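You operate a simulated robot arm through the tools that you are given. There is no shell and no other tool. Be economical: measure what you need, move in short steps, check, and stop when the job is done.

You are at the controls of a simulated robot arm. One attempt, no reset.

Task
Pack the yellow mug between both ribbed pads and fold the carton's flaps in.
Fine: the mug stands upright; each pad lies against it. Set down upright: yellow mug.
Where things are to end (x, y in the base frame): yellow mug within 30 mm of [640, 370].

Only the result counts: the job must be done as asked and must still hold three seconds after the hand-in. Knocking over, shifting, dropping, spilling or breaking anything else fails it. Flat cloth is picked up by pressing the open fingertips on it (5 to 10 N) and closing them slowly along it; thin cloth reads only 2 to 8 mm in the jaws.

Robot
A 6-joint arm with a fingered hand, fixed in place. Base frame: the origin is at the foot of the arm, x ahead of it, y to its left, z up; the work surface is at about z = 850. Units: mm, degrees, N and s.
With the tool pointing down near the work surface it reaches from about 300 to 920 mm from the base axis. Its first joint turns from -166.0 to 166.0 degrees. Payload 5 kg.
Tool frame: the origin (TCP) lies between the finger pads and is the grasp point; the fingertips stand 37 mm ahead of it; z points along the fingers, y is the line along which they close. Largest opening 124 mm; the body of the gripper starts 43 mm behind the TCP. The gripper is a hand of 3 fingers: y runs from the thumb to the fingers, the wrist lies at [-21, -125, -215] in the tool frame.
Orientation is that of the tool frame in the base frame, as [roll, pitch, yaw] about the fixed x, y, z axes, in that order (R = Rz(yaw) Ry(pitch) Rx(roll)). With the fingers straight down and the wrist toward the robot, the tool's x, y and z point along [0, 1, 0], [1, 0, 0] and [0, 0, -1] of the base frame.

Tools
- The arm moves only by the tool arm_command. Its arguments are lists of equal length, an entry for each row: "xyz": the shift along the tool's x, y, z in mm, a list of three; "rot": the turn, a rotation vector about the tool's x, y, z in degrees, a list of three. In form: {"xyz": [[tx, ty, tz], ...], "rot": [[wx, wy, wz], ...]}. A call has 1 to 20 rows; each row is the pose to reach, as a shift and turn from the pose commanded when the call began, along the tool's axes at that moment. Each row takes 0.2 s and may step no farther than 50 mm and 8.6 degrees from the row before; otherwise, the whole call is refused. Where a pose cannot be reached the arm comes as near as it can. A force on the tool above 40 N (or 10 N above the force at the start of the call, whichever is more), or a blocked arm, ends the call early, and 0.2 s more pass. In this call time passes only in rows, and 0.2 s behind the last. It gives the time, the measured TCP pose, the force on the tool (base axes), the opening and the grip force at its end, in the units of the frame above (readings bear some noise), with the torque about the TCP (base axes, N m) and any sound that the robot's microphone picked up, and new pictures: "pictures" is both (left out), scene, wrist or none.
- Cameras (640 x 400 px; columns grow to the right, rows downward): "scene" is fixed at [400.8, -650.6, 1648.7]; the picture's right is [0.81, -0.59, 0.00], its down [-0.42, -0.57, -0.70] and it looks along [0.41, 0.57, -0.71] (base axes); focal length 238 px, centre (320, 200). "wrist" rides on the gripper at [72, -104, -154] in the tool frame; the picture's right is [-0.83, 0.26, -0.49], its down [-0.51, -0.72, 0.47] and it looks along [-0.23, 0.64, 0.73] (tool axes); focal length 243 px, centre (320, 200). There is no depth. A picture from a camera that has moved, and an enlarged one, comes with that camera's place and axes in the base frame and with its lens.
- set_fingers(index, middle, thumb_bend, thumb_turn): sets how far each is bent, from 0 (flat) to 1 (curled in); at 0.3 the hand is open as for a grip, at 0.7 the pads meet at the TCP. One left out holds its place. A second passes; each finger stops where it meets its share of the squeeze, and holds until it gets a number again. It is the only way to open and close the hand. It gives what a move gives, with no picture; readings hold the bend of each and the force on the fingers (four entries, about 0 where the hand has none), thumb and palm. thumb_turn goes from beside the hand (0) to across from the fingers (1), as for a grip.
- enlarge(camera, box): a new picture of the part [left, top, right, bottom] of that camera's present view, enlarged. It takes no simulated time.
- hand_in(): hands the job in; it is judged then, once.

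Go step by step. Nothing tells you positions but the pictures and the camera data: compare them with the known pose of the tool, close in by small moves and look again before you grip or let go. The budget is 120 turns and 200 pictures, counting those below and the enlarged ones. Unless the task says otherwise, let go and move clear before handing in, and close with one line.

The tools are called after "Emit:" as a command line: name --argument value ..., lists and objects as JSON in quotes. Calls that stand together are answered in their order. arm_command: Moves the arm, as the interface text tells. Its arguments: {"type":"object","properties":{"xyz":{"type":"array"},"rot":{"type":"array"},"pictures":{"type":"string","enum":["both","scene","wrist","none"]}},"required":["xyz","rot"]} The other tools are called the same way: set_fingers (index, middle, thumb_bend, thumb_turn) moves the fingers one by one; enlarge (camera, box) takes an enlarged picture of a part of a camera's view; hand_in () hands the job in.

At the start:

```text
t: 0.0
eef_pos: [719.1, 194.8, 1241.6]
ee_rot: [-180.0, 0.0, 90.0]
ft_force: [0.8, 0.2, 0.0]
ft_torque: [0.04, -0.03, 0.02]
width: 123.7
grasp_force: 0.1
shape: jaw
bend: [0.3, 0.3, 0.3, 0.98]
finger forces: [0.1, 0.0, 0.0, 0.0, 0.1, 0.0]
```

scene: 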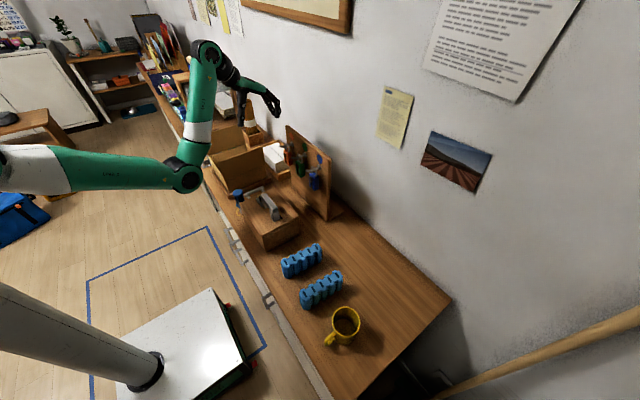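
wrist: 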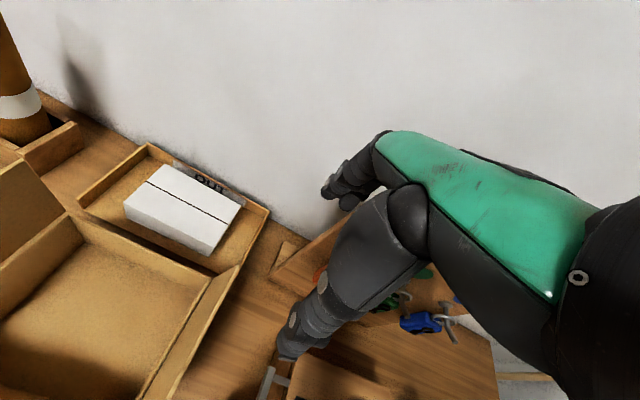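

I see a mug near [590,-505], two blue ribbed pads near [600,-373] and [611,-242], and a carton around [640,370]. I'll take enlarged pictures first.

Emit:
enlarge --camera "scene" --box '[180, 90, 340, 190]'

Emit:
enlarge --camera "scene" --box '[250, 230, 410, 360]'

Emit:
enlarge --camera "wrist" --box '[0, 100, 320, 400]'

```text
4.00 times, centred on (260, 140) of scene
camera zoom: at [400.8, -650.6, 1648.7], right [0.81, -0.59, 0.0], down [-0.42, -0.57, -0.7], along [0.41, 0.57, -0.71], focal length 953 px, centre (560, 440)
```

zoom: 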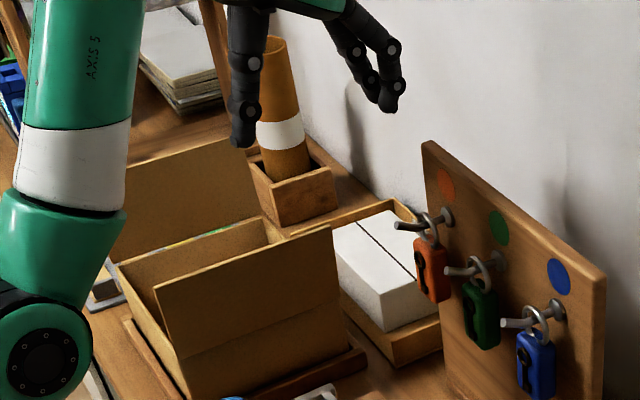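

```text
3.08 times, centred on (330, 295) of scene
camera zoom: at [400.8, -650.6, 1648.7], right [0.81, -0.59, 0.0], down [-0.42, -0.57, -0.7], along [0.41, 0.57, -0.71], focal length 733 px, centre (289, -92)
```

zoom: 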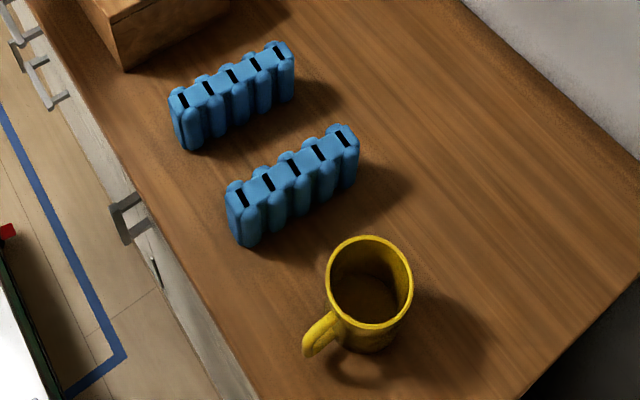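

```text
1.33 times, centred on (160, 250) of wrist
camera zoom: at [613.7, 265.3, 1395.1], right [0.26, -0.83, 0.49], down [-0.72, -0.51, -0.47], along [0.64, -0.23, -0.73], focal length 324 px, centre (533, 133)
```

zoom: 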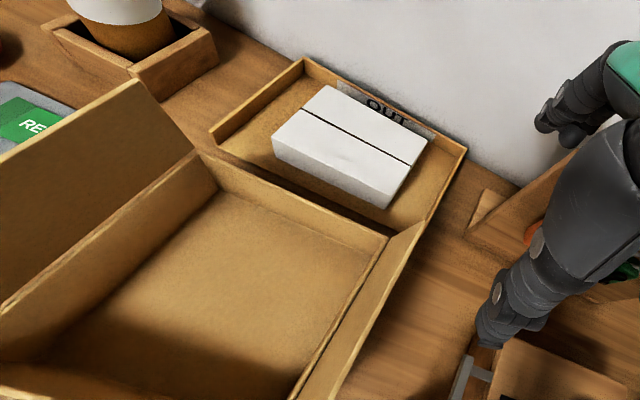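

Carton walls appear to be about x 549–731, y 261–475, with the rim near z 950 and its two flaps standing open at ±y. I'll move the hand over the pads to measure them from above.

Emit:
arm_command --xyz '[[-45, -12, 0], [-90, -24, 0], [-135, -36, 0], [-180, -48, 0], [-225, -60, 0], [-270, -72, 0], [-315, -84, 0], [-360, -96, 0], [-405, -108, 0], [-450, -120, 0], [-495, -130, 0], [-540, -140, 0]]' --rot '[[0, 0, 0], [0, 0, 0], [0, 0, 0], [0, 0, 0], [0, 0, 0], [0, 0, 0], [0, 0, 0], [0, 0, 0], [0, 0, 0], [0, 0, 0], [0, 0, 0], [0, 0, 0]]'

```text
t: 2.6
eef_pos: [604.5, -361.5, 1217.4]
ee_rot: [179.7, 0.0, 90.0]
ft_force: [0.0, 0.0, -0.4]
ft_torque: [-0.05, 0.0, 0.01]
width: 123.9
grasp_force: 0.1
shape: jaw
bend: [0.3, 0.3, 0.3, 0.98]
finger forces: [0.0, 0.0, 0.1, 0.0, 0.0, 0.0]
out of reach, approached as far as the arm can: row 1, 2, 3, 4, 5, 6, 7, 8, 9, 10, 11, 12
camera wrist: at [499.7, -290.5, 1370.0], right [0.26, -0.83, 0.49], down [-0.72, -0.51, -0.48], along [0.65, -0.23, -0.73], focal length 243 px, centre (320, 200)
```

scene: 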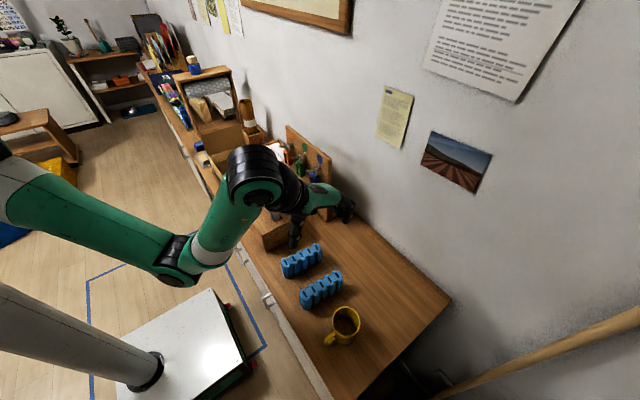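
wrist: 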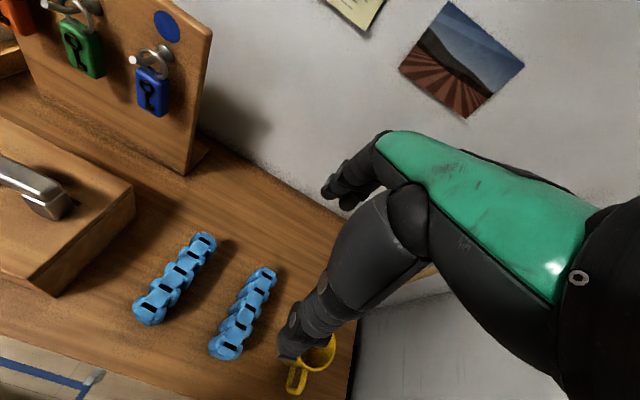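

I have both views of the pads and mug now; I'll zoom in to measure sizes.

Emit:
enlarge --camera "wrist" --box '[110, 210, 350, 400]'

Emit:
enlarge --camera "scene" --box '[270, 230, 370, 320]'

```text
2.11 times, centred on (230, 305) of wrist
camera zoom: at [499.7, -290.5, 1370.0], right [0.26, -0.83, 0.49], down [-0.72, -0.51, -0.48], along [0.65, -0.23, -0.73], focal length 511 px, centre (510, -21)
```

zoom: 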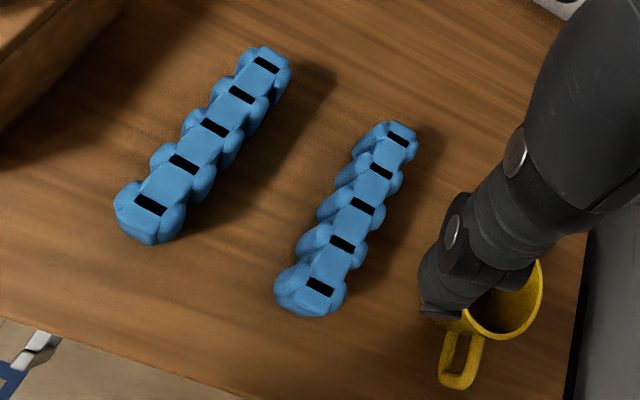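

```text
4.44 times, centred on (320, 275) of scene
camera zoom: at [400.8, -650.6, 1648.7], right [0.81, -0.59, 0.0], down [-0.42, -0.57, -0.7], along [0.41, 0.57, -0.71], focal length 1059 px, centre (320, -133)
```

zoom: 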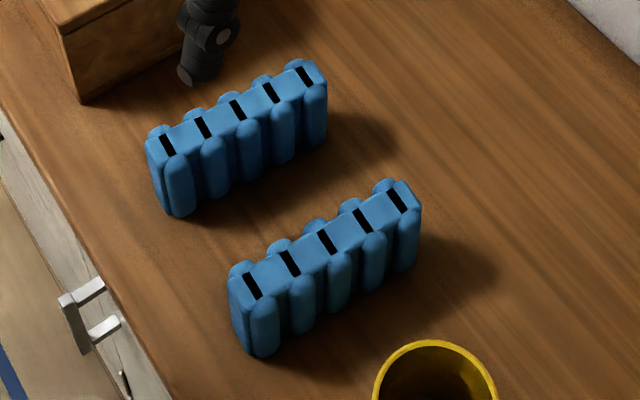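

Pad 2 (centre ≈[606,-369], yaw ≈ -6.5°, top ≈936) goes first into the carton's -y side, so I'll hold it with the wrist on +y. I'll turn the hand and lower to z≈1080 above it.

Emit:
arm_command --xyz '[[0, 0, 12], [0, 0, 24], [0, 0, 36], [0, 0, 48], [0, 0, 60], [0, 0, 72], [-2, 0, 84], [-4, 0, 96], [-5, 0, 108], [-6, 0, 120], [-7, 0, 130], [-8, 0, 137]]' --rot '[[0, 0, 8.04], [0, 0, 16.08], [0, 0, 24.12], [0, 0, 32.16], [0, 0, 40.2], [0, 0, 48.24], [0, 0, 56.28], [0, 0, 64.32], [0, 0, 72.36], [0, 0, 80.4], [0, 0, 88.44], [0, 0, 96.5]]'

```text
t: 5.2
eef_pos: [606.0, -368.5, 1079.6]
ee_rot: [-180.0, 0.0, -6.7]
ft_force: [-0.2, 0.1, -0.1]
ft_torque: [-0.03, -0.02, 0.02]
width: 123.7
grasp_force: 0.1
shape: jaw
bend: [0.3, 0.3, 0.3, 0.98]
finger forces: [0.1, 0.0, 0.0, 0.0, 0.1, 0.1]
camera wrist: at [688.0, -275.1, 1233.4], right [-0.85, -0.16, 0.49], down [-0.42, 0.77, -0.47], along [-0.3, -0.61, -0.73], focal length 243 px, centre (320, 200)
```

scene: 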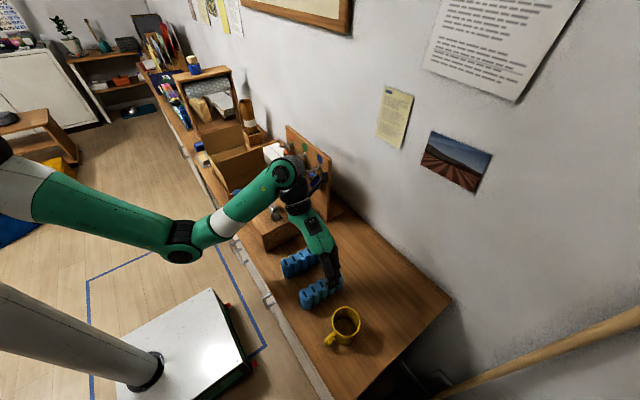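
wrist: 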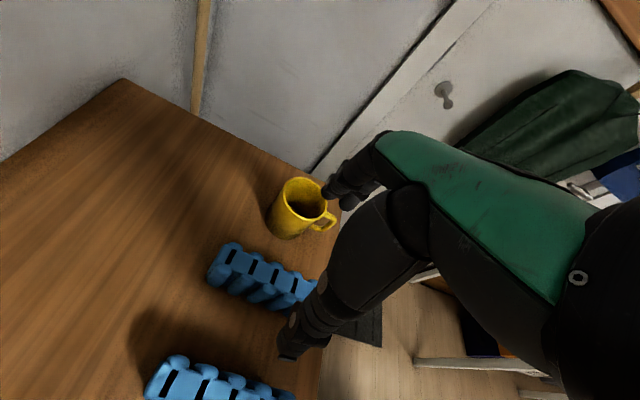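

Orientation is right. I'll zoom on pad 2 and mug from this pose.

Emit:
enlarge --camera "wrist" --box '[180, 160, 380, 320]'

```text
2.50 times, centred on (280, 240) of wrist
camera zoom: at [688.0, -275.1, 1233.4], right [-0.85, -0.16, 0.49], down [-0.42, 0.77, -0.47], along [-0.3, -0.61, -0.73], focal length 606 px, centre (420, 100)
```

zoom: 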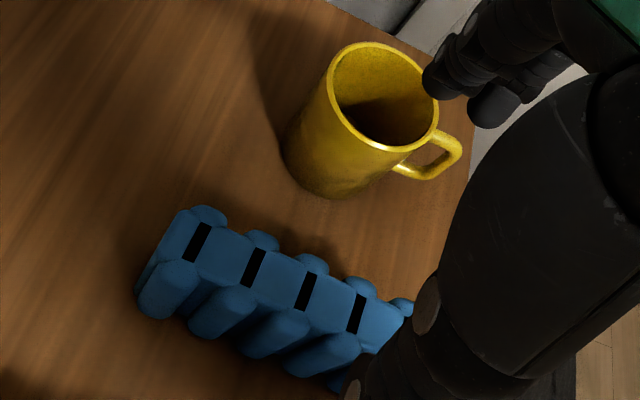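

Pad 2's centre is about [605,-373], and the open fingers will clear pad 1 and the mug. Descending to TCP z≈912.

Emit:
arm_command --xyz '[[0, 4.5, 45], [0, 4.5, 90], [0, 4.5, 130], [0, 4.5, 150], [0, 4.5, 167]]' --rot '[[0, 0, 0], [0, 0, 0], [0, 0, 0], [0, 0, 0], [0, 0, 0]]'

```text
t: 6.4
eef_pos: [605.3, -373.5, 912.1]
ee_rot: [180.0, 0.0, -6.4]
ft_force: [0.1, -0.4, -0.1]
ft_torque: [0.0, -0.03, 0.02]
width: 123.9
grasp_force: 0.1
shape: jaw
bend: [0.3, 0.3, 0.3, 0.98]
finger forces: [0.1, 0.1, 0.0, 0.0, 0.1, 0.1]
camera wrist: at [688.0, -279.1, 1065.5], right [-0.85, -0.17, 0.49], down [-0.42, 0.77, -0.47], along [-0.3, -0.61, -0.73], focal length 243 px, centre (320, 200)
```

scene: 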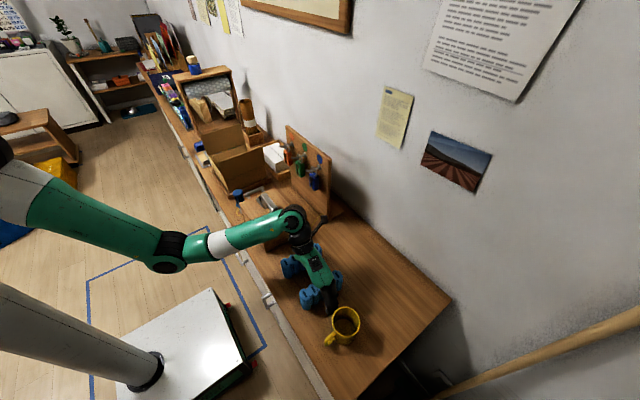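
wrist: 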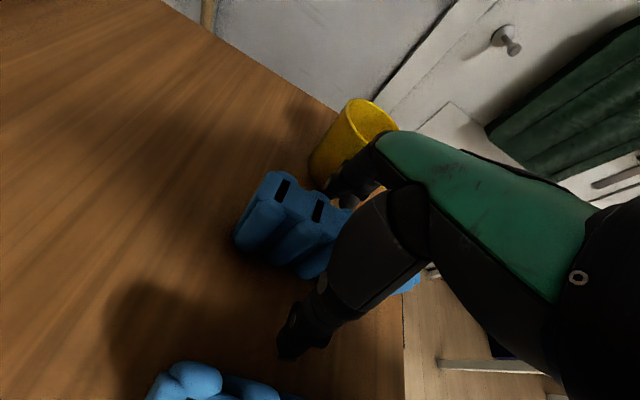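

The pad is centred between thumb and fingers. Closing.

Emit:
set_fingers --index 0.5 --middle 0.5 --thumb_bend 0.5

Emit:
set_fingers --index 0.65 --middle 0.65 --thumb_bend 0.65

Emit:
enlarge --camera "wrist" --box '[180, 120, 440, 400]'

```text
t: 7.4
eef_pos: [605.2, -373.1, 912.4]
ee_rot: [180.0, 0.0, -6.5]
ft_force: [0.2, -0.1, -0.7]
ft_torque: [-0.02, 0.03, 0.02]
width: 68.4
grasp_force: 0.1
shape: fingers
bend: [0.5, 0.5, 0.5, 0.98]
finger forces: [0.0, 0.0, 0.0, 0.0, 0.1, 0.0]
```

```text
t: 8.4
eef_pos: [605.5, -374.7, 912.3]
ee_rot: [-180.0, -0.1, -6.4]
ft_force: [0.3, -0.2, 0.6]
ft_torque: [-0.02, 0.01, 0.06]
width: 44.7
grasp_force: 12.0
shape: fingers
bend: [0.59, 0.61, 0.58, 0.97]
finger forces: [6.0, 6.0, 0.1, 0.1, 11.7, 0.0]
```

```text
1.43 times, centred on (310, 260) of wrist
camera zoom: at [688.0, -279.1, 1065.7], right [-0.85, -0.17, 0.49], down [-0.42, 0.77, -0.47], along [-0.3, -0.61, -0.73], focal length 347 px, centre (334, 114)
```

zoom: 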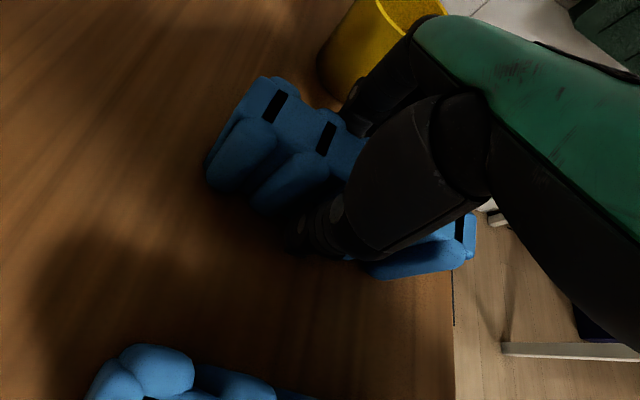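

It is held at 44.7 mm width with 12 N of grip. Lifting.

Emit:
arm_command --xyz '[[0, 0, -15], [0, 0, -40], [0, 0, -80], [0, 0, -120], [0, 0, -160], [0, 0, -200], [0, 0, -240]]' --rot '[[0, 0, 0], [0, 0, 0], [0, 0, 0], [0, 0, 0], [0, 0, 0], [0, 0, 0], [0, 0, 0]]'

```text
t: 10.0
eef_pos: [610.9, -383.0, 1141.8]
ee_rot: [179.7, -0.1, -6.3]
ft_force: [0.0, 0.4, -0.6]
ft_torque: [0.0, -0.01, -0.02]
width: 44.7
grasp_force: 11.7
shape: fingers
bend: [0.59, 0.61, 0.58, 0.96]
finger forces: [6.4, 5.5, 0.0, 0.0, 11.7, 0.0]
out of reach, approached as far as the arm can: row 7
camera wrist: at [693.7, -287.5, 1295.6], right [-0.85, -0.17, 0.49], down [-0.42, 0.77, -0.47], along [-0.3, -0.61, -0.73], focal length 243 px, centre (320, 200)
```

scene: 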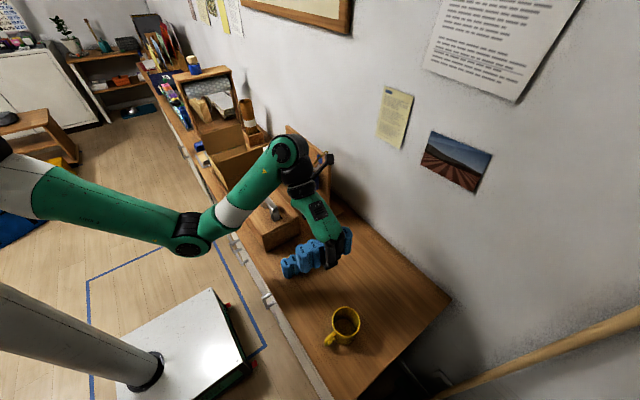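
wrist: 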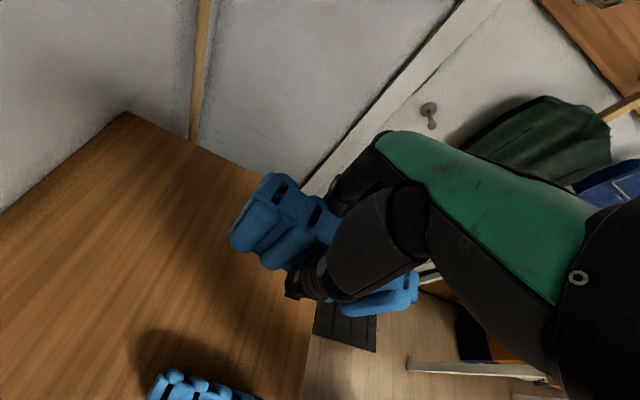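

The pad is in hand and light. Carrying it to above the carton's -y side at about z 1190, squaring the yaw on the way.

Emit:
arm_command --xyz '[[-3, -42.6, -6], [-6, -85.2, -12], [-9, -127.8, -18], [-12, -170.4, -24], [-15, -213, -30], [-18, -255.6, -36], [-21, -298.2, -42], [-24, -340.8, -48], [-27, -383.4, -48], [-30, -426, -48], [-33, -468.6, -48], [-36, -511.2, -48], [-39, -553.8, -48], [-42, -596.4, -48], [-45, -639, -48], [-47, -682, -48]]' --rot '[[0, 0, -0.4], [0, 0, -0.8], [0, 0, -1.2], [0, 0, -1.6], [0, 0, -2.0], [0, 0, -2.4], [0, 0, -2.8], [0, 0, -3.2], [0, 0, -3.6], [0, 0, -4.0], [0, 0, -4.4], [0, 0, -4.8], [0, 0, -5.2], [0, 0, -5.6], [0, 0, -6.0], [0, 0, -6.4]]'

```text
t: 11.9
eef_pos: [726.8, -145.6, 1066.0]
ee_rot: [178.9, -0.2, -4.7]
ft_force: [-3.6, -19.8, -2.6]
ft_torque: [1.14, -0.25, -0.1]
width: 44.7
grasp_force: 23.2
shape: fingers
bend: [0.58, 0.61, 0.57, 0.97]
finger forces: [7.4, 5.8, 0.0, 0.1, 33.4, 0.0]
out of reach, approached as far as the arm can: row 1, 2, 3, 4, 5, 6, 7, 8, 9
stopped in row 9: the force on the tool passed its limit at 93 N (the readings are from after the stop); the commanded pose is now the measured one
camera wrist: at [806.3, -45.9, 1218.6], right [-0.85, -0.19, 0.49], down [-0.45, 0.75, -0.49], along [-0.28, -0.63, -0.72], focal length 243 px, centre (320, 200)
```

scene: 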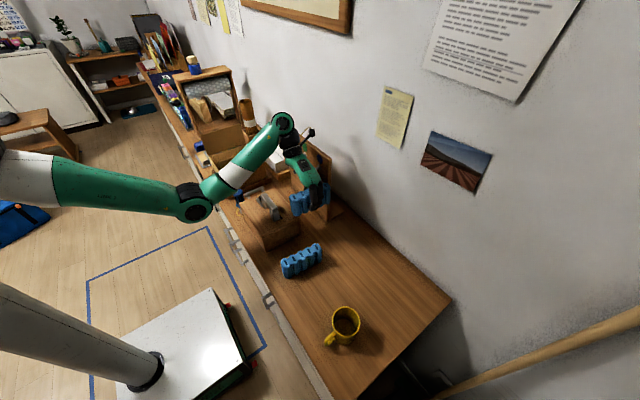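
wrist: 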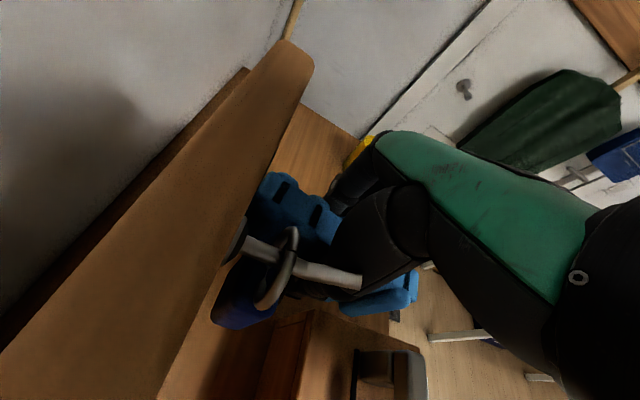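

The arm drifted off the path when poses were out of reach, and the thumb met the lock peg. I'll back off straight to -y, away from the board, in small steps.

Emit:
arm_command --xyz '[[0, 10, 0], [0, 25, 0], [0, 45, 0]]' --rot '[[0, 0, 0], [0, 0, 0], [0, 0, 0]]'

Emit:
enlarge --camera "wrist" --box '[100, 120, 440, 400]'

Emit:
enlarge --camera "scene" --box '[230, 100, 370, 240]'

```text
t: 12.7
eef_pos: [725.6, -187.6, 1067.4]
ee_rot: [178.9, -0.2, -4.2]
ft_force: [0.1, -0.4, -0.5]
ft_torque: [0.01, 0.01, 0.03]
width: 44.7
grasp_force: 11.8
shape: fingers
bend: [0.59, 0.61, 0.58, 0.96]
finger forces: [6.2, 5.1, 0.1, 0.0, 11.5, 0.0]
camera wrist: at [803.4, -87.4, 1219.7], right [-0.85, -0.19, 0.49], down [-0.45, 0.75, -0.49], along [-0.28, -0.64, -0.72], focal length 243 px, centre (320, 200)
```

scene: 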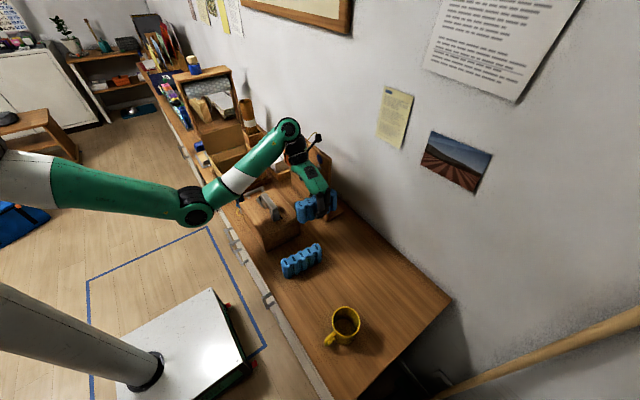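
wrist: 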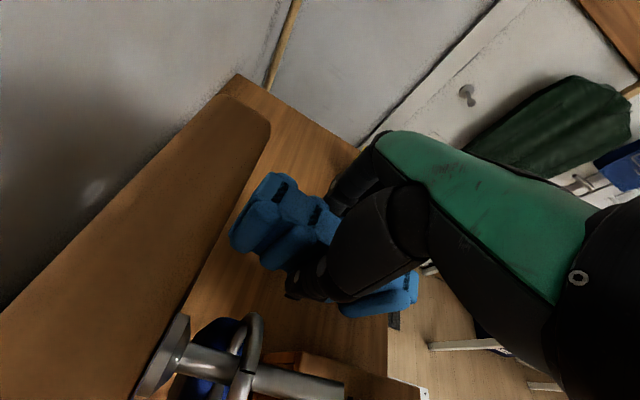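

```text
1.43 times, centred on (270, 260) of wrist
camera zoom: at [803.4, -87.4, 1219.7], right [-0.85, -0.19, 0.49], down [-0.45, 0.75, -0.49], along [-0.28, -0.64, -0.72], focal length 347 px, centre (391, 114)
```

zoom: 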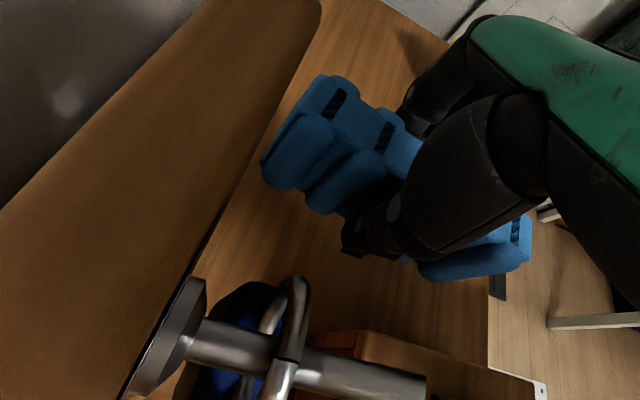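

```text
2.86 times, centred on (300, 170) of scene
camera zoom: at [400.8, -650.6, 1648.7], right [0.81, -0.59, 0.0], down [-0.42, -0.57, -0.7], along [0.41, 0.57, -0.71], focal length 681 px, centre (377, 286)
```

zoom: 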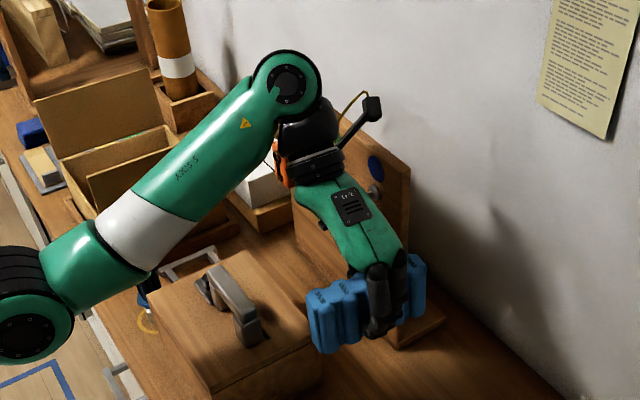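

Contact is gone and the lock still hangs. Now moving away diagonally (-x, -y), staying low enough to remain reachable.

Emit:
arm_command --xyz '[[-15, 20, 0], [-40, 45, 0], [-70, 70, 0], [-100, 95, 0], [-125, 105, 0]]' --rot '[[0, 0, 0], [0, 0, 0], [0, 0, 0], [0, 0, 0], [0, 0, 0]]'

Emit:
enlarge --camera "scene" --box '[230, 100, 370, 240]'

```text
t: 13.9
eef_pos: [593.4, -284.2, 1067.8]
ee_rot: [178.9, -0.2, -4.2]
ft_force: [1.1, 1.1, -0.8]
ft_torque: [0.04, 0.03, -0.02]
width: 44.7
grasp_force: 11.7
shape: fingers
bend: [0.59, 0.61, 0.58, 0.96]
finger forces: [6.4, 5.0, 0.0, 0.0, 11.4, 0.0]
camera wrist: at [671.3, -184.0, 1220.3], right [-0.85, -0.19, 0.49], down [-0.45, 0.75, -0.49], along [-0.28, -0.64, -0.72], focal length 243 px, centre (320, 200)
```

scene: 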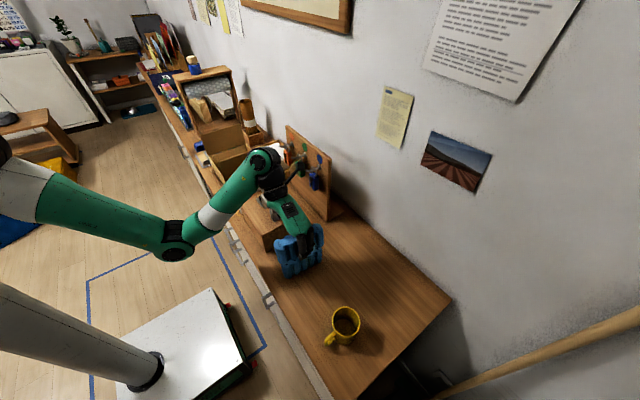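
wrist: 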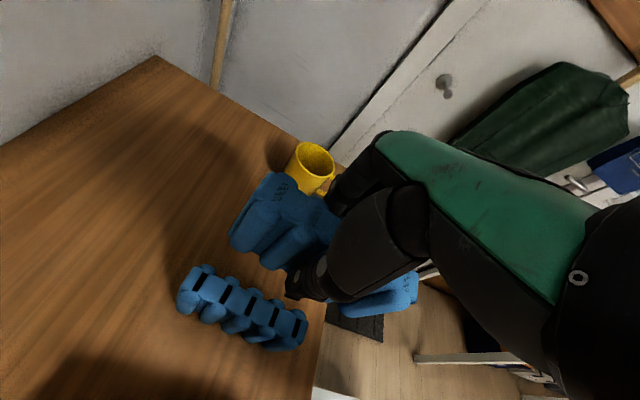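

```text
2.86 times, centred on (300, 170) of scene
camera zoom: at [400.8, -650.6, 1648.7], right [0.81, -0.59, 0.0], down [-0.42, -0.57, -0.7], along [0.41, 0.57, -0.71], focal length 681 px, centre (377, 286)
```

zoom: 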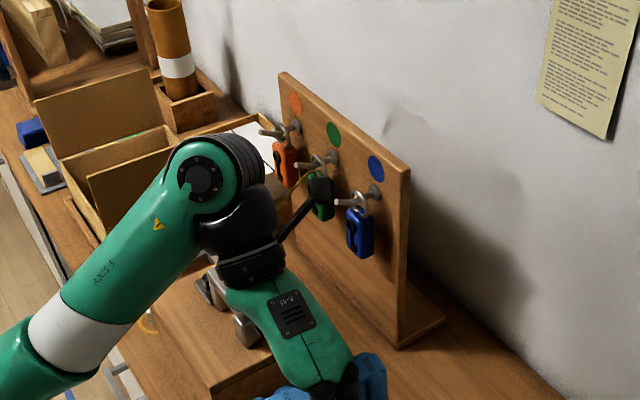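

Everything on the board is still in place. To avoid unreachable poses I'll carry the pad closer to the base (x≈475), then enter the carton from the -x side, between the flaps.

Emit:
arm_command --xyz '[[-40, -9, -8], [-80, -18, -16], [-115, -26, -22], [-119, -71, -22], [-123, -117, -22], [-128, -162, -22], [-132, -207, -22], [-136, -253, -22]]' --rot '[[0.3, 0, -0.5], [0.6, 0, -1.0], [0.9, 0, -1.5], [1.1, 0, -2.0], [1.1, 0, -2.6], [1.1, 0, -3.2], [1.1, 0, -3.8], [1.1, 0, -4.2]]'

```text
t: 15.7
eef_pos: [490.4, -140.4, 967.7]
ee_rot: [179.6, -1.0, 0.2]
ft_force: [-9.7, -12.7, 4.5]
ft_torque: [-0.5, 0.24, -0.26]
width: 44.8
grasp_force: 14.0
shape: fingers
bend: [0.56, 0.6, 0.6, 0.96]
finger forces: [12.8, 8.6, 0.0, 0.1, 6.9, 0.0]
out of reach, approached as far as the arm can: row 1, 2, 3, 4, 5, 6, 7, 8
camera wrist: at [559.3, -36.7, 1122.0], right [-0.84, -0.26, 0.48], down [-0.5, 0.72, -0.49], along [-0.22, -0.65, -0.73], focal length 243 px, centre (320, 200)
```

scene: 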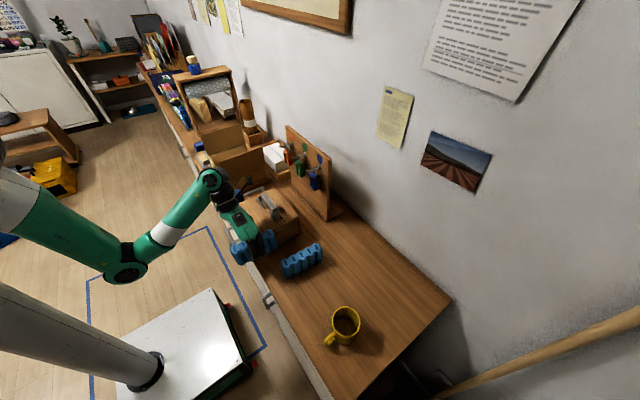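
wrist: 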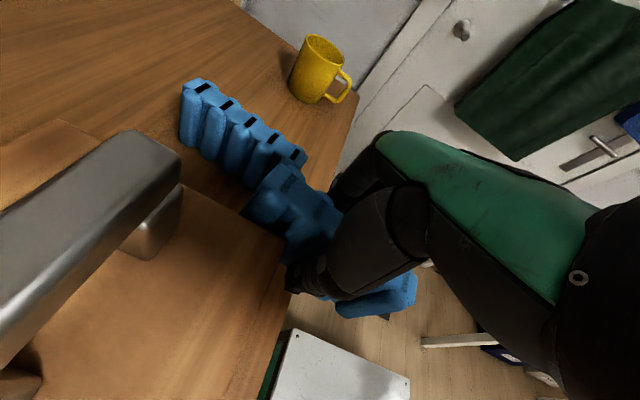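

Reach at this hand yaw shrinks as the arm swings toward +y, so wrist-on-+y poses won't work over the carton. I'm backing out to a free spot and will rethink the grip: holding the pad by its ends with the wrist toward the robot looks better.

Emit:
arm_command --xyz '[[-10, 20, 0], [-20, 60, -8], [-25, 95, -40], [-10, 135, -80], [30, 165, -95], [70, 195, -100]]' --rot '[[0, 0, 1], [0, 0, 3], [0, 0, 5], [0, 0, 6.5], [0, 0, 6.5], [0, 0, 6.5]]'

```text
refused: row 4 steps farther than a row can; nothing moved
```

Emit:
arm_command --xyz '[[-10, 20, 0], [-20, 60, -8], [-25, 92, -38], [-15, 125, -70], [10, 155, -92], [45, 180, -100], [75, 205, -100]]' --rot '[[0, 0, 1], [0, 0, 3], [0, 0, 5], [0, 0, 6.5], [0, 0, 6.5], [0, 0, 6.5], [0, 0, 6.5]]'

```text
t: 17.3
eef_pos: [564.5, -345.6, 1069.6]
ee_rot: [-179.9, -0.2, -6.5]
ft_force: [-0.4, 0.1, 0.3]
ft_torque: [0.01, -0.03, -0.01]
width: 44.6
grasp_force: 11.3
shape: fingers
bend: [0.59, 0.61, 0.59, 0.96]
finger forces: [6.7, 4.9, 0.1, 0.1, 11.5, 0.1]
out of reach, approached as far as the arm can: row 3, 4, 5, 6
camera wrist: at [648.0, -250.9, 1223.0], right [-0.86, -0.17, 0.49], down [-0.42, 0.78, -0.47], along [-0.3, -0.61, -0.73], focal length 243 px, centre (320, 200)
```

scene: 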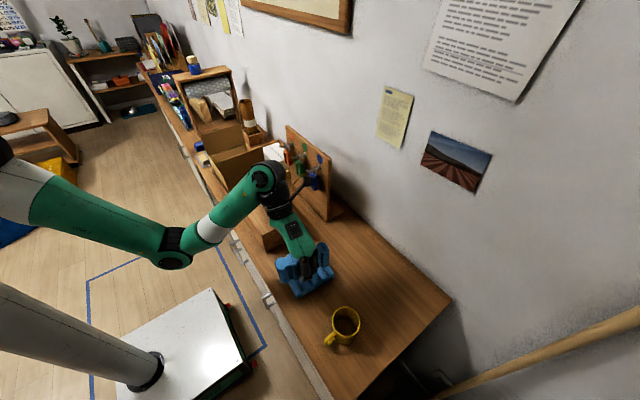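
wrist: 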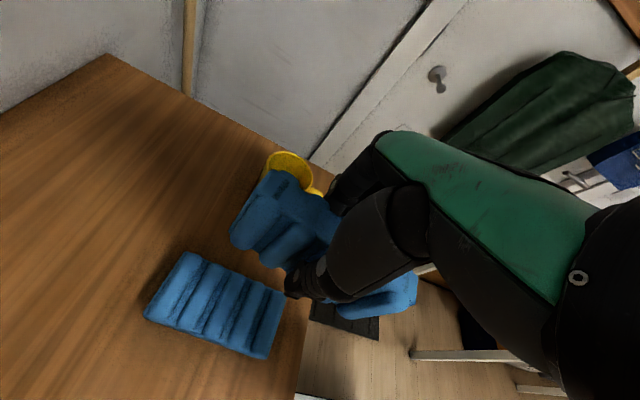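

The held pad brushed pad 1 and tipped it flat (now x 538–675, y -350…-270); I'll stand it up later. First I set the held pad down upright at about [600,-410] to regrip it by its ends.

Emit:
arm_command --xyz '[[22, 30, 0], [43, 62, 0], [43, 62, 45], [43, 62, 90], [43, 62, 125], [43, 62, 145], [43, 62, 155]]' --rot '[[0, 0, 0], [0, 0, 0], [0, 0, 0], [0, 0, 0], [0, 0, 0], [0, 0, 0], [0, 0, 0]]'

```text
t: 18.9
eef_pos: [601.2, -410.8, 914.6]
ee_rot: [-179.8, -0.1, -6.5]
ft_force: [-0.1, -0.6, -0.2]
ft_torque: [-0.01, 0.0, 0.0]
width: 44.8
grasp_force: 12.2
shape: fingers
bend: [0.59, 0.61, 0.59, 0.96]
finger forces: [6.6, 5.2, 0.1, 0.0, 11.7, 0.0]
camera wrist: at [684.1, -317.4, 1068.1], right [-0.86, -0.17, 0.49], down [-0.42, 0.78, -0.47], along [-0.3, -0.61, -0.73], focal length 243 px, centre (320, 200)
```

scene: 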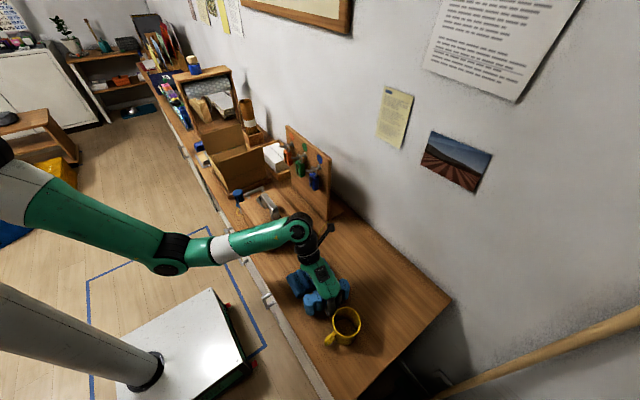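
wrist: 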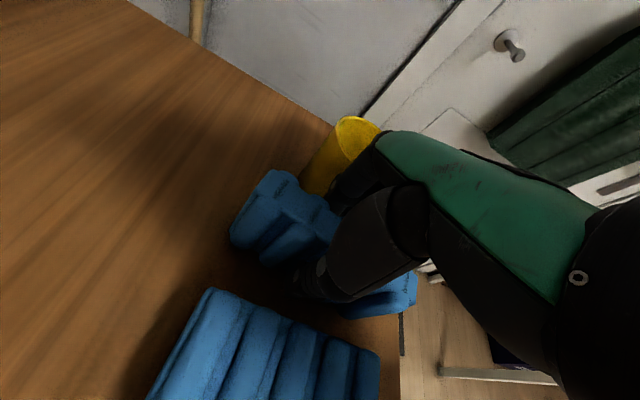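

Clear on both sides. I'll press down the last few millimetres until contact.

Emit:
arm_command --xyz '[[0, 0, 2], [0, 0, 4]]' --rot '[[0, 0, 0], [0, 0, 0]]' --pictures "none"

```text
t: 19.5
eef_pos: [602.5, -412.1, 910.2]
ee_rot: [179.9, -0.2, -6.4]
ft_force: [0.7, -0.2, 5.5]
ft_torque: [0.1, 0.01, -0.01]
width: 44.7
grasp_force: 12.7
shape: fingers
bend: [0.59, 0.61, 0.59, 0.96]
finger forces: [6.5, 5.8, 0.0, 0.0, 12.5, 0.0]
```

The pad is on the table (5.5 N). Opening a little, evenly.

Emit:
set_fingers --index 0.54 --middle 0.54 --thumb_bend 0.53

Emit:
arm_command --xyz '[[0, 0, -20], [0, 0, -60], [0, 0, -100], [0, 0, -140], [0, 0, -170]]' --rot '[[0, 0, 0], [0, 0, 0], [0, 0, 0], [0, 0, 0], [0, 0, 0]]'

Emit:
set_fingers --index 0.1 --middle 0.1 --thumb_bend 0.1

```text
t: 20.5
eef_pos: [601.7, -410.8, 909.6]
ee_rot: [-179.9, -0.2, -6.4]
ft_force: [0.2, 0.8, -1.2]
ft_torque: [0.02, 0.0, -0.02]
width: 56.3
grasp_force: 0.7
shape: fingers
bend: [0.54, 0.54, 0.53, 0.97]
finger forces: [0.1, 1.1, 0.1, 0.0, 0.0, 0.0]
```

```text
t: 21.7
eef_pos: [599.5, -411.8, 1080.4]
ee_rot: [-179.9, -0.1, -6.4]
ft_force: [0.4, -0.6, -0.1]
ft_torque: [0.01, 0.03, -0.01]
width: 56.3
grasp_force: 0.1
shape: fingers
bend: [0.54, 0.54, 0.53, 0.97]
finger forces: [0.0, 0.0, 0.0, 0.0, 0.0, 0.0]
camera wrist: at [683.1, -317.6, 1235.1], right [-0.86, -0.17, 0.49], down [-0.42, 0.78, -0.47], along [-0.3, -0.61, -0.73], focal length 243 px, centre (320, 200)
```

scene: 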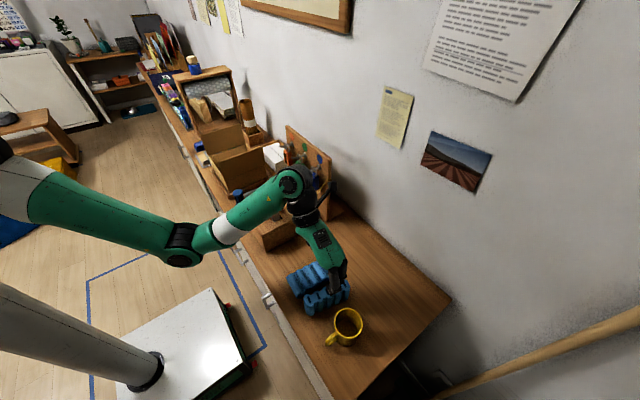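
wrist: 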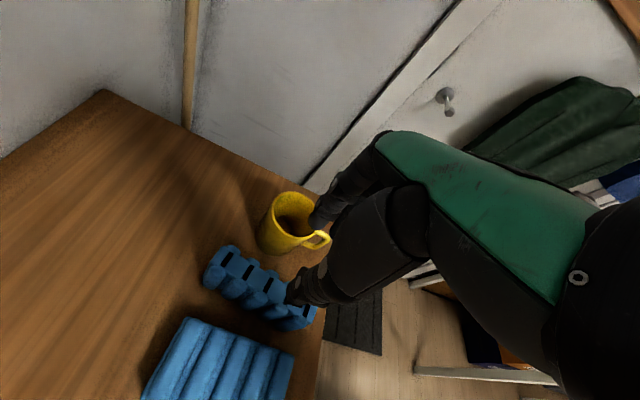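

```text
t: 22.7
eef_pos: [599.9, -410.9, 1079.6]
ee_rot: [-179.9, -0.1, -6.5]
ft_force: [-0.9, 0.5, -0.2]
ft_torque: [0.0, -0.01, -0.01]
width: 181.9
grasp_force: 0.0
shape: fingers
bend: [0.1, 0.1, 0.1, 0.97]
finger forces: [0.1, 0.1, 0.0, 0.0, 0.0, 0.0]
```

At bend 0.1 the hand opens to 182 mm, so I can grip the 140 mm pad by its ends with the wrist toward the robot. Turning to yaw ≈84° above pad 2.

Emit:
arm_command --xyz '[[0, 0, 0], [0, 0, 0], [0, 0, 0], [0, 0, 0], [0, 0, 0], [0, 0, 0], [0, 0, 0], [0, 0, 0], [0, 0, 0], [0, 0, 0], [0, 0, 0]]' --rot '[[0, 0, -8.2], [0, 0, -16.4], [0, 0, -24.6], [0, 0, -32.8], [0, 0, -41], [0, 0, -49.2], [0, 0, -57.4], [0, 0, -65.6], [0, 0, -73.8], [0, 0, -82], [0, 0, -90]]'

Emit:
enlarge --camera "wrist" --box '[130, 150, 450, 400]'

```text
t: 25.1
eef_pos: [601.5, -412.8, 1080.5]
ee_rot: [179.9, -0.1, 83.5]
ft_force: [-0.6, -0.4, -0.6]
ft_torque: [-0.01, 0.0, 0.01]
width: 181.8
grasp_force: 0.1
shape: fingers
bend: [0.1, 0.1, 0.1, 0.97]
finger forces: [0.0, 0.1, 0.1, 0.1, 0.0, 0.0]
camera wrist: at [504.4, -329.1, 1234.2], right [0.17, -0.85, 0.49], down [-0.77, -0.42, -0.47], along [0.61, -0.3, -0.73], focal length 243 px, centre (320, 200)
```

scene: 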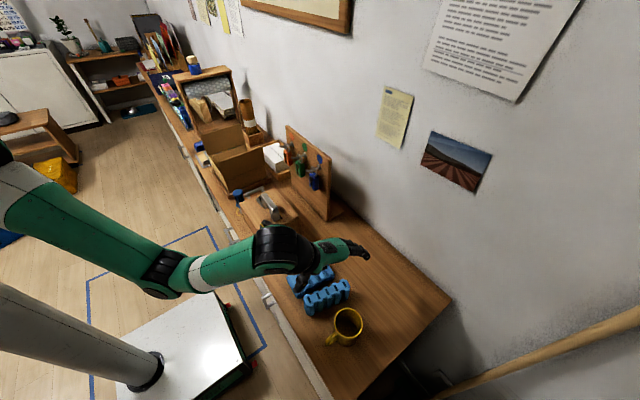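
wrist: 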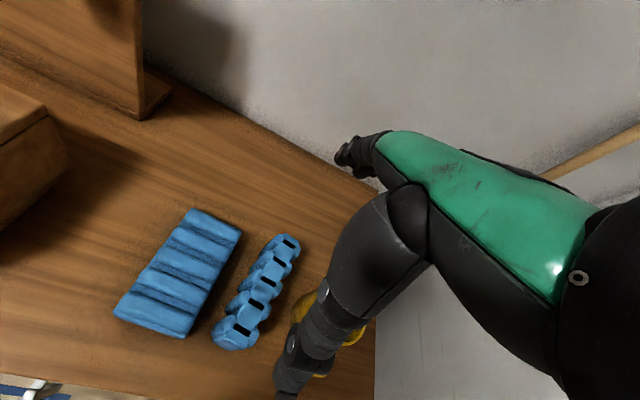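

```text
1.60 times, centred on (290, 275) of wrist
camera zoom: at [504.4, -329.1, 1234.2], right [0.17, -0.85, 0.49], down [-0.77, -0.42, -0.47], along [0.61, -0.3, -0.73], focal length 388 px, centre (368, 80)
```

zoom: 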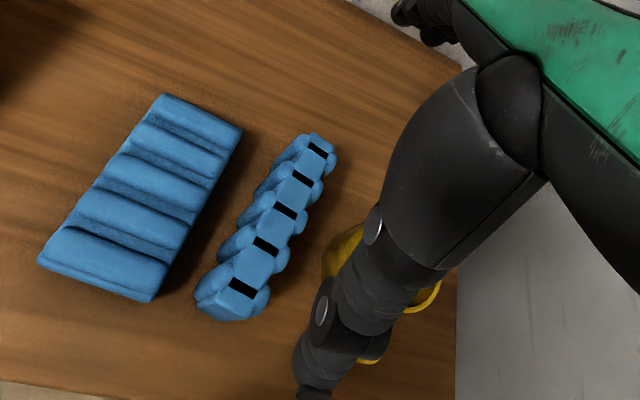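

Pad 2 stands near [599,-408]; I'll check its yaw from the scene camera.

Emit:
enlarge --camera "scene" --box '[280, 250, 370, 350]'

```text
4.00 times, centred on (325, 300) of scene
camera zoom: at [400.8, -650.6, 1648.7], right [0.81, -0.59, 0.0], down [-0.42, -0.57, -0.7], along [0.41, 0.57, -0.71], focal length 953 px, centre (300, -200)
```

zoom: 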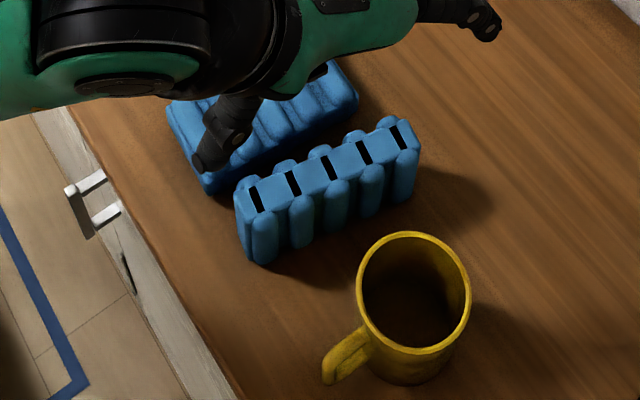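

Both views agree: pad 2 centre [599.5,-409], yaw -12.5°. I'll turn 6° more and descend over its ends.

Emit:
arm_command --xyz '[[3, -2, 40], [3, -2, 80], [3, -2, 115], [3, -2, 145], [3, -2, 168]]' --rot '[[0, 0, 3], [0, 0, 6], [0, 0, 6], [0, 0, 6], [0, 0, 6]]'

Emit:
enlarge --camera "scene" --box '[270, 240, 370, 350]'

```text
t: 26.3
eef_pos: [602.0, -409.5, 917.8]
ee_rot: [179.2, 0.1, 77.5]
ft_force: [-7.0, 3.1, 34.6]
ft_torque: [0.38, 1.08, -0.02]
width: 188.9
grasp_force: 14.0
shape: fingers
bend: [0.09, 0.1, 0.04, 0.97]
finger forces: [5.1, 0.0, 0.1, 0.0, 22.9, 0.0]
camera wrist: at [512.3, -316.2, 1069.9], right [0.07, -0.86, 0.5], down [-0.81, -0.34, -0.48], along [0.58, -0.37, -0.72], focal length 243 px, centre (320, 200)
```

scene: 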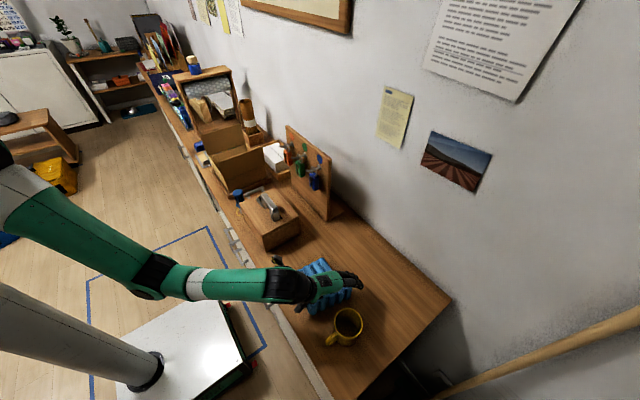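
wrist: 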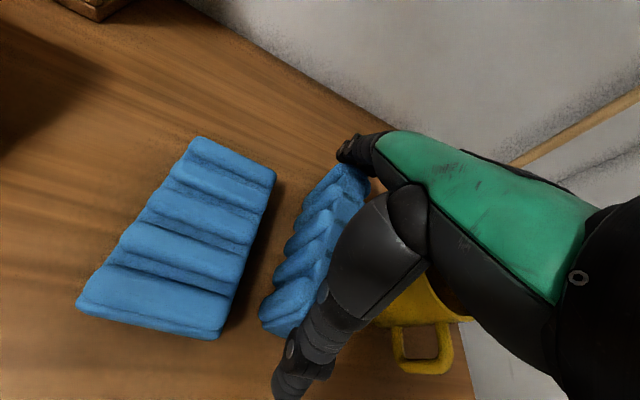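

```text
3.64 times, centred on (320, 295) of scene
camera zoom: at [400.8, -650.6, 1648.7], right [0.81, -0.59, 0.0], down [-0.42, -0.57, -0.7], along [0.41, 0.57, -0.71], focal length 866 px, centre (320, -146)
```

zoom: 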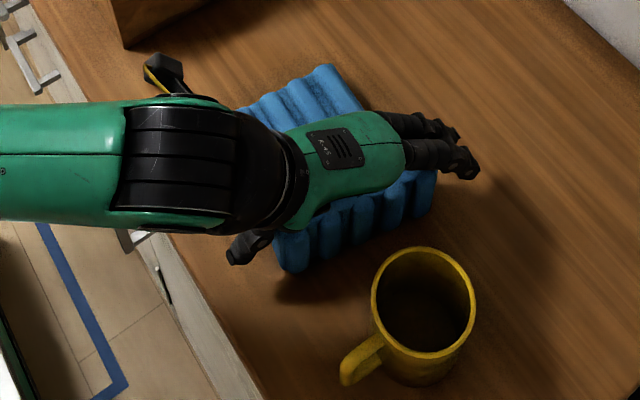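

The splayed fingers' bases pressed on the pad top. I'll go up, set a narrower opening (~150 mm), and look again.

Emit:
arm_command --xyz '[[0, 0, -20], [0, 0, -50], [0, 0, -80]]' --rot '[[-0.8, 0, 0], [-0.8, 0, 0], [-0.8, 0, 0]]' --pictures "none"

Emit:
set_fingers --index 0.2 --middle 0.2 --thumb_bend 0.2

Emit:
enlarge --camera "scene" --box '[260, 220, 380, 350]'

Emit:
enlarge --camera "wrist" --box '[160, 100, 480, 400]'

```text
t: 27.1
eef_pos: [599.2, -408.9, 992.5]
ee_rot: [179.1, -0.1, 77.4]
ft_force: [-1.3, 0.6, 0.2]
ft_torque: [0.0, 0.0, 0.0]
width: 187.2
grasp_force: 4.3
shape: fingers
bend: [0.09, 0.1, 0.08, 0.97]
finger forces: [3.3, 0.0, 0.0, 0.0, 3.8, 0.0]
```

```text
t: 28.1
eef_pos: [599.3, -408.1, 992.6]
ee_rot: [179.1, -0.1, 77.5]
ft_force: [-0.6, 0.2, 0.7]
ft_torque: [-0.01, 0.01, -0.01]
width: 157.3
grasp_force: 0.1
shape: fingers
bend: [0.2, 0.2, 0.2, 0.97]
finger forces: [0.1, 0.0, 0.0, 0.1, 0.0, 0.0]
```

```text
3.08 times, centred on (320, 285) of scene
camera zoom: at [400.8, -650.6, 1648.7], right [0.81, -0.59, 0.0], down [-0.42, -0.57, -0.7], along [0.41, 0.57, -0.71], focal length 733 px, centre (320, -62)
```

zoom: 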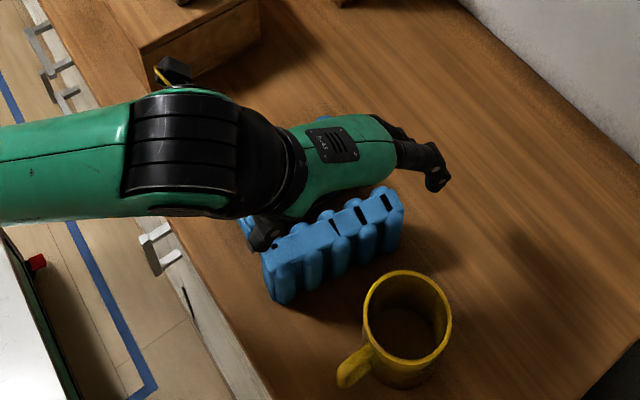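

```text
1.33 times, centred on (320, 250) of wrist
camera zoom: at [510.3, -316.2, 1145.1], right [0.07, -0.87, 0.5], down [-0.81, -0.34, -0.48], along [0.59, -0.37, -0.72], focal length 324 px, centre (320, 133)
```

zoom: 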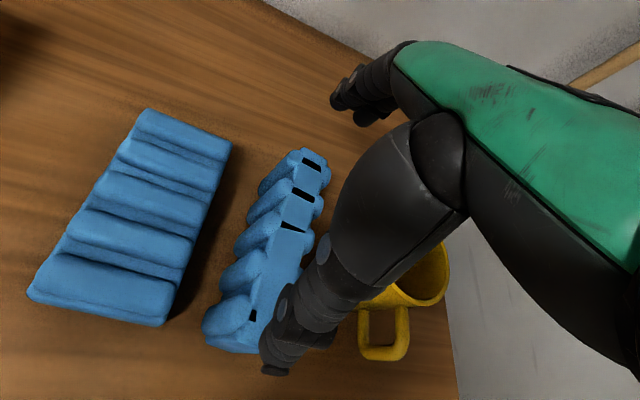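

Ends grip is too splayed to fit the carton well, so I'll use the thickness grip here (yaw ≈-12) and turn the pad to yaw ≈180 during transport, where the wrist sits over the carton's middle. Lifting, levelling and setting the fingers.

Emit:
arm_command --xyz '[[0, -4, -30], [2, -8, -60], [2.5, -11.8, -88]]' --rot '[[0.9, 0, 0], [0.9, 0, 0], [0.9, 0, 0]]' --pictures "none"

Emit:
arm_command --xyz '[[0, 0, 0], [0, 0, 0], [0, 0, 0], [0, 0, 0], [0, 0, 0], [0, 0, 0], [0, 0, 0], [0, 0, 0], [0, 0, 0], [0, 0, 0], [0, 0, 0]]' --rot '[[0, 0, 8.1], [0, 0, 16.3], [0, 0, 24.4], [0, 0, 32.5], [0, 0, 40.7], [0, 0, 48.8], [0, 0, 57], [0, 0, 65], [0, 0, 73.2], [0, 0, 81.4], [0, 0, 89.5]]' --pictures "wrist"

Emit:
set_fingers --index 0.4 --middle 0.4 --thumb_bend 0.4

Emit:
enlarge --camera "scene" --box '[260, 220, 380, 350]'

```text
t: 28.9
eef_pos: [587.6, -403.1, 1080.8]
ee_rot: [180.0, 0.0, 77.5]
ft_force: [0.1, -0.1, 0.2]
ft_torque: [-0.02, 0.0, 0.03]
width: 157.0
grasp_force: 0.2
shape: fingers
bend: [0.2, 0.2, 0.2, 0.97]
finger forces: [0.0, 0.0, 0.1, 0.1, 0.0, 0.0]
```

```text
t: 31.3
eef_pos: [587.7, -403.0, 1079.9]
ee_rot: [-179.9, 0.0, -12.3]
ft_force: [0.6, 0.1, -0.1]
ft_torque: [-0.01, -0.02, -0.02]
width: 157.0
grasp_force: 0.0
shape: fingers
bend: [0.2, 0.2, 0.2, 0.97]
finger forces: [0.0, 0.0, 0.0, 0.1, 0.0, 0.0]
camera wrist: at [679.3, -317.0, 1233.7], right [-0.87, -0.08, 0.49], down [-0.34, 0.81, -0.47], along [-0.36, -0.58, -0.73], focal length 243 px, centre (320, 200)
```

wrist: 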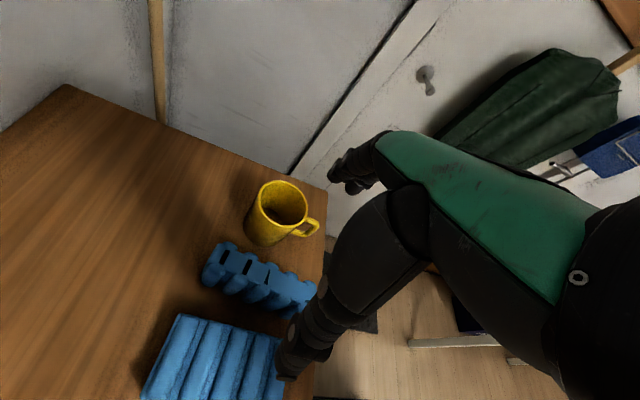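

```text
t: 32.3
eef_pos: [587.1, -402.5, 1080.4]
ee_rot: [-179.8, -0.1, -12.0]
ft_force: [0.5, -0.6, 0.3]
ft_torque: [0.01, 0.02, 0.0]
width: 99.7
grasp_force: 0.1
shape: fingers
bend: [0.4, 0.4, 0.4, 0.97]
finger forces: [0.0, 0.1, 0.1, 0.1, 0.0, 0.0]
```

```text
3.08 times, centred on (320, 285) of scene
camera zoom: at [400.8, -650.6, 1648.7], right [0.81, -0.59, 0.0], down [-0.42, -0.57, -0.7], along [0.41, 0.57, -0.71], focal length 733 px, centre (320, -62)
```

zoom: 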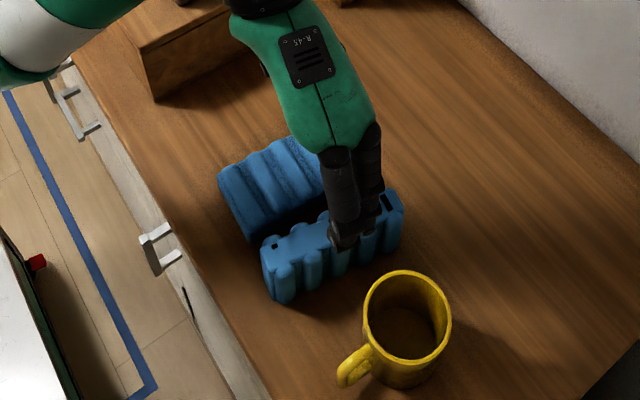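

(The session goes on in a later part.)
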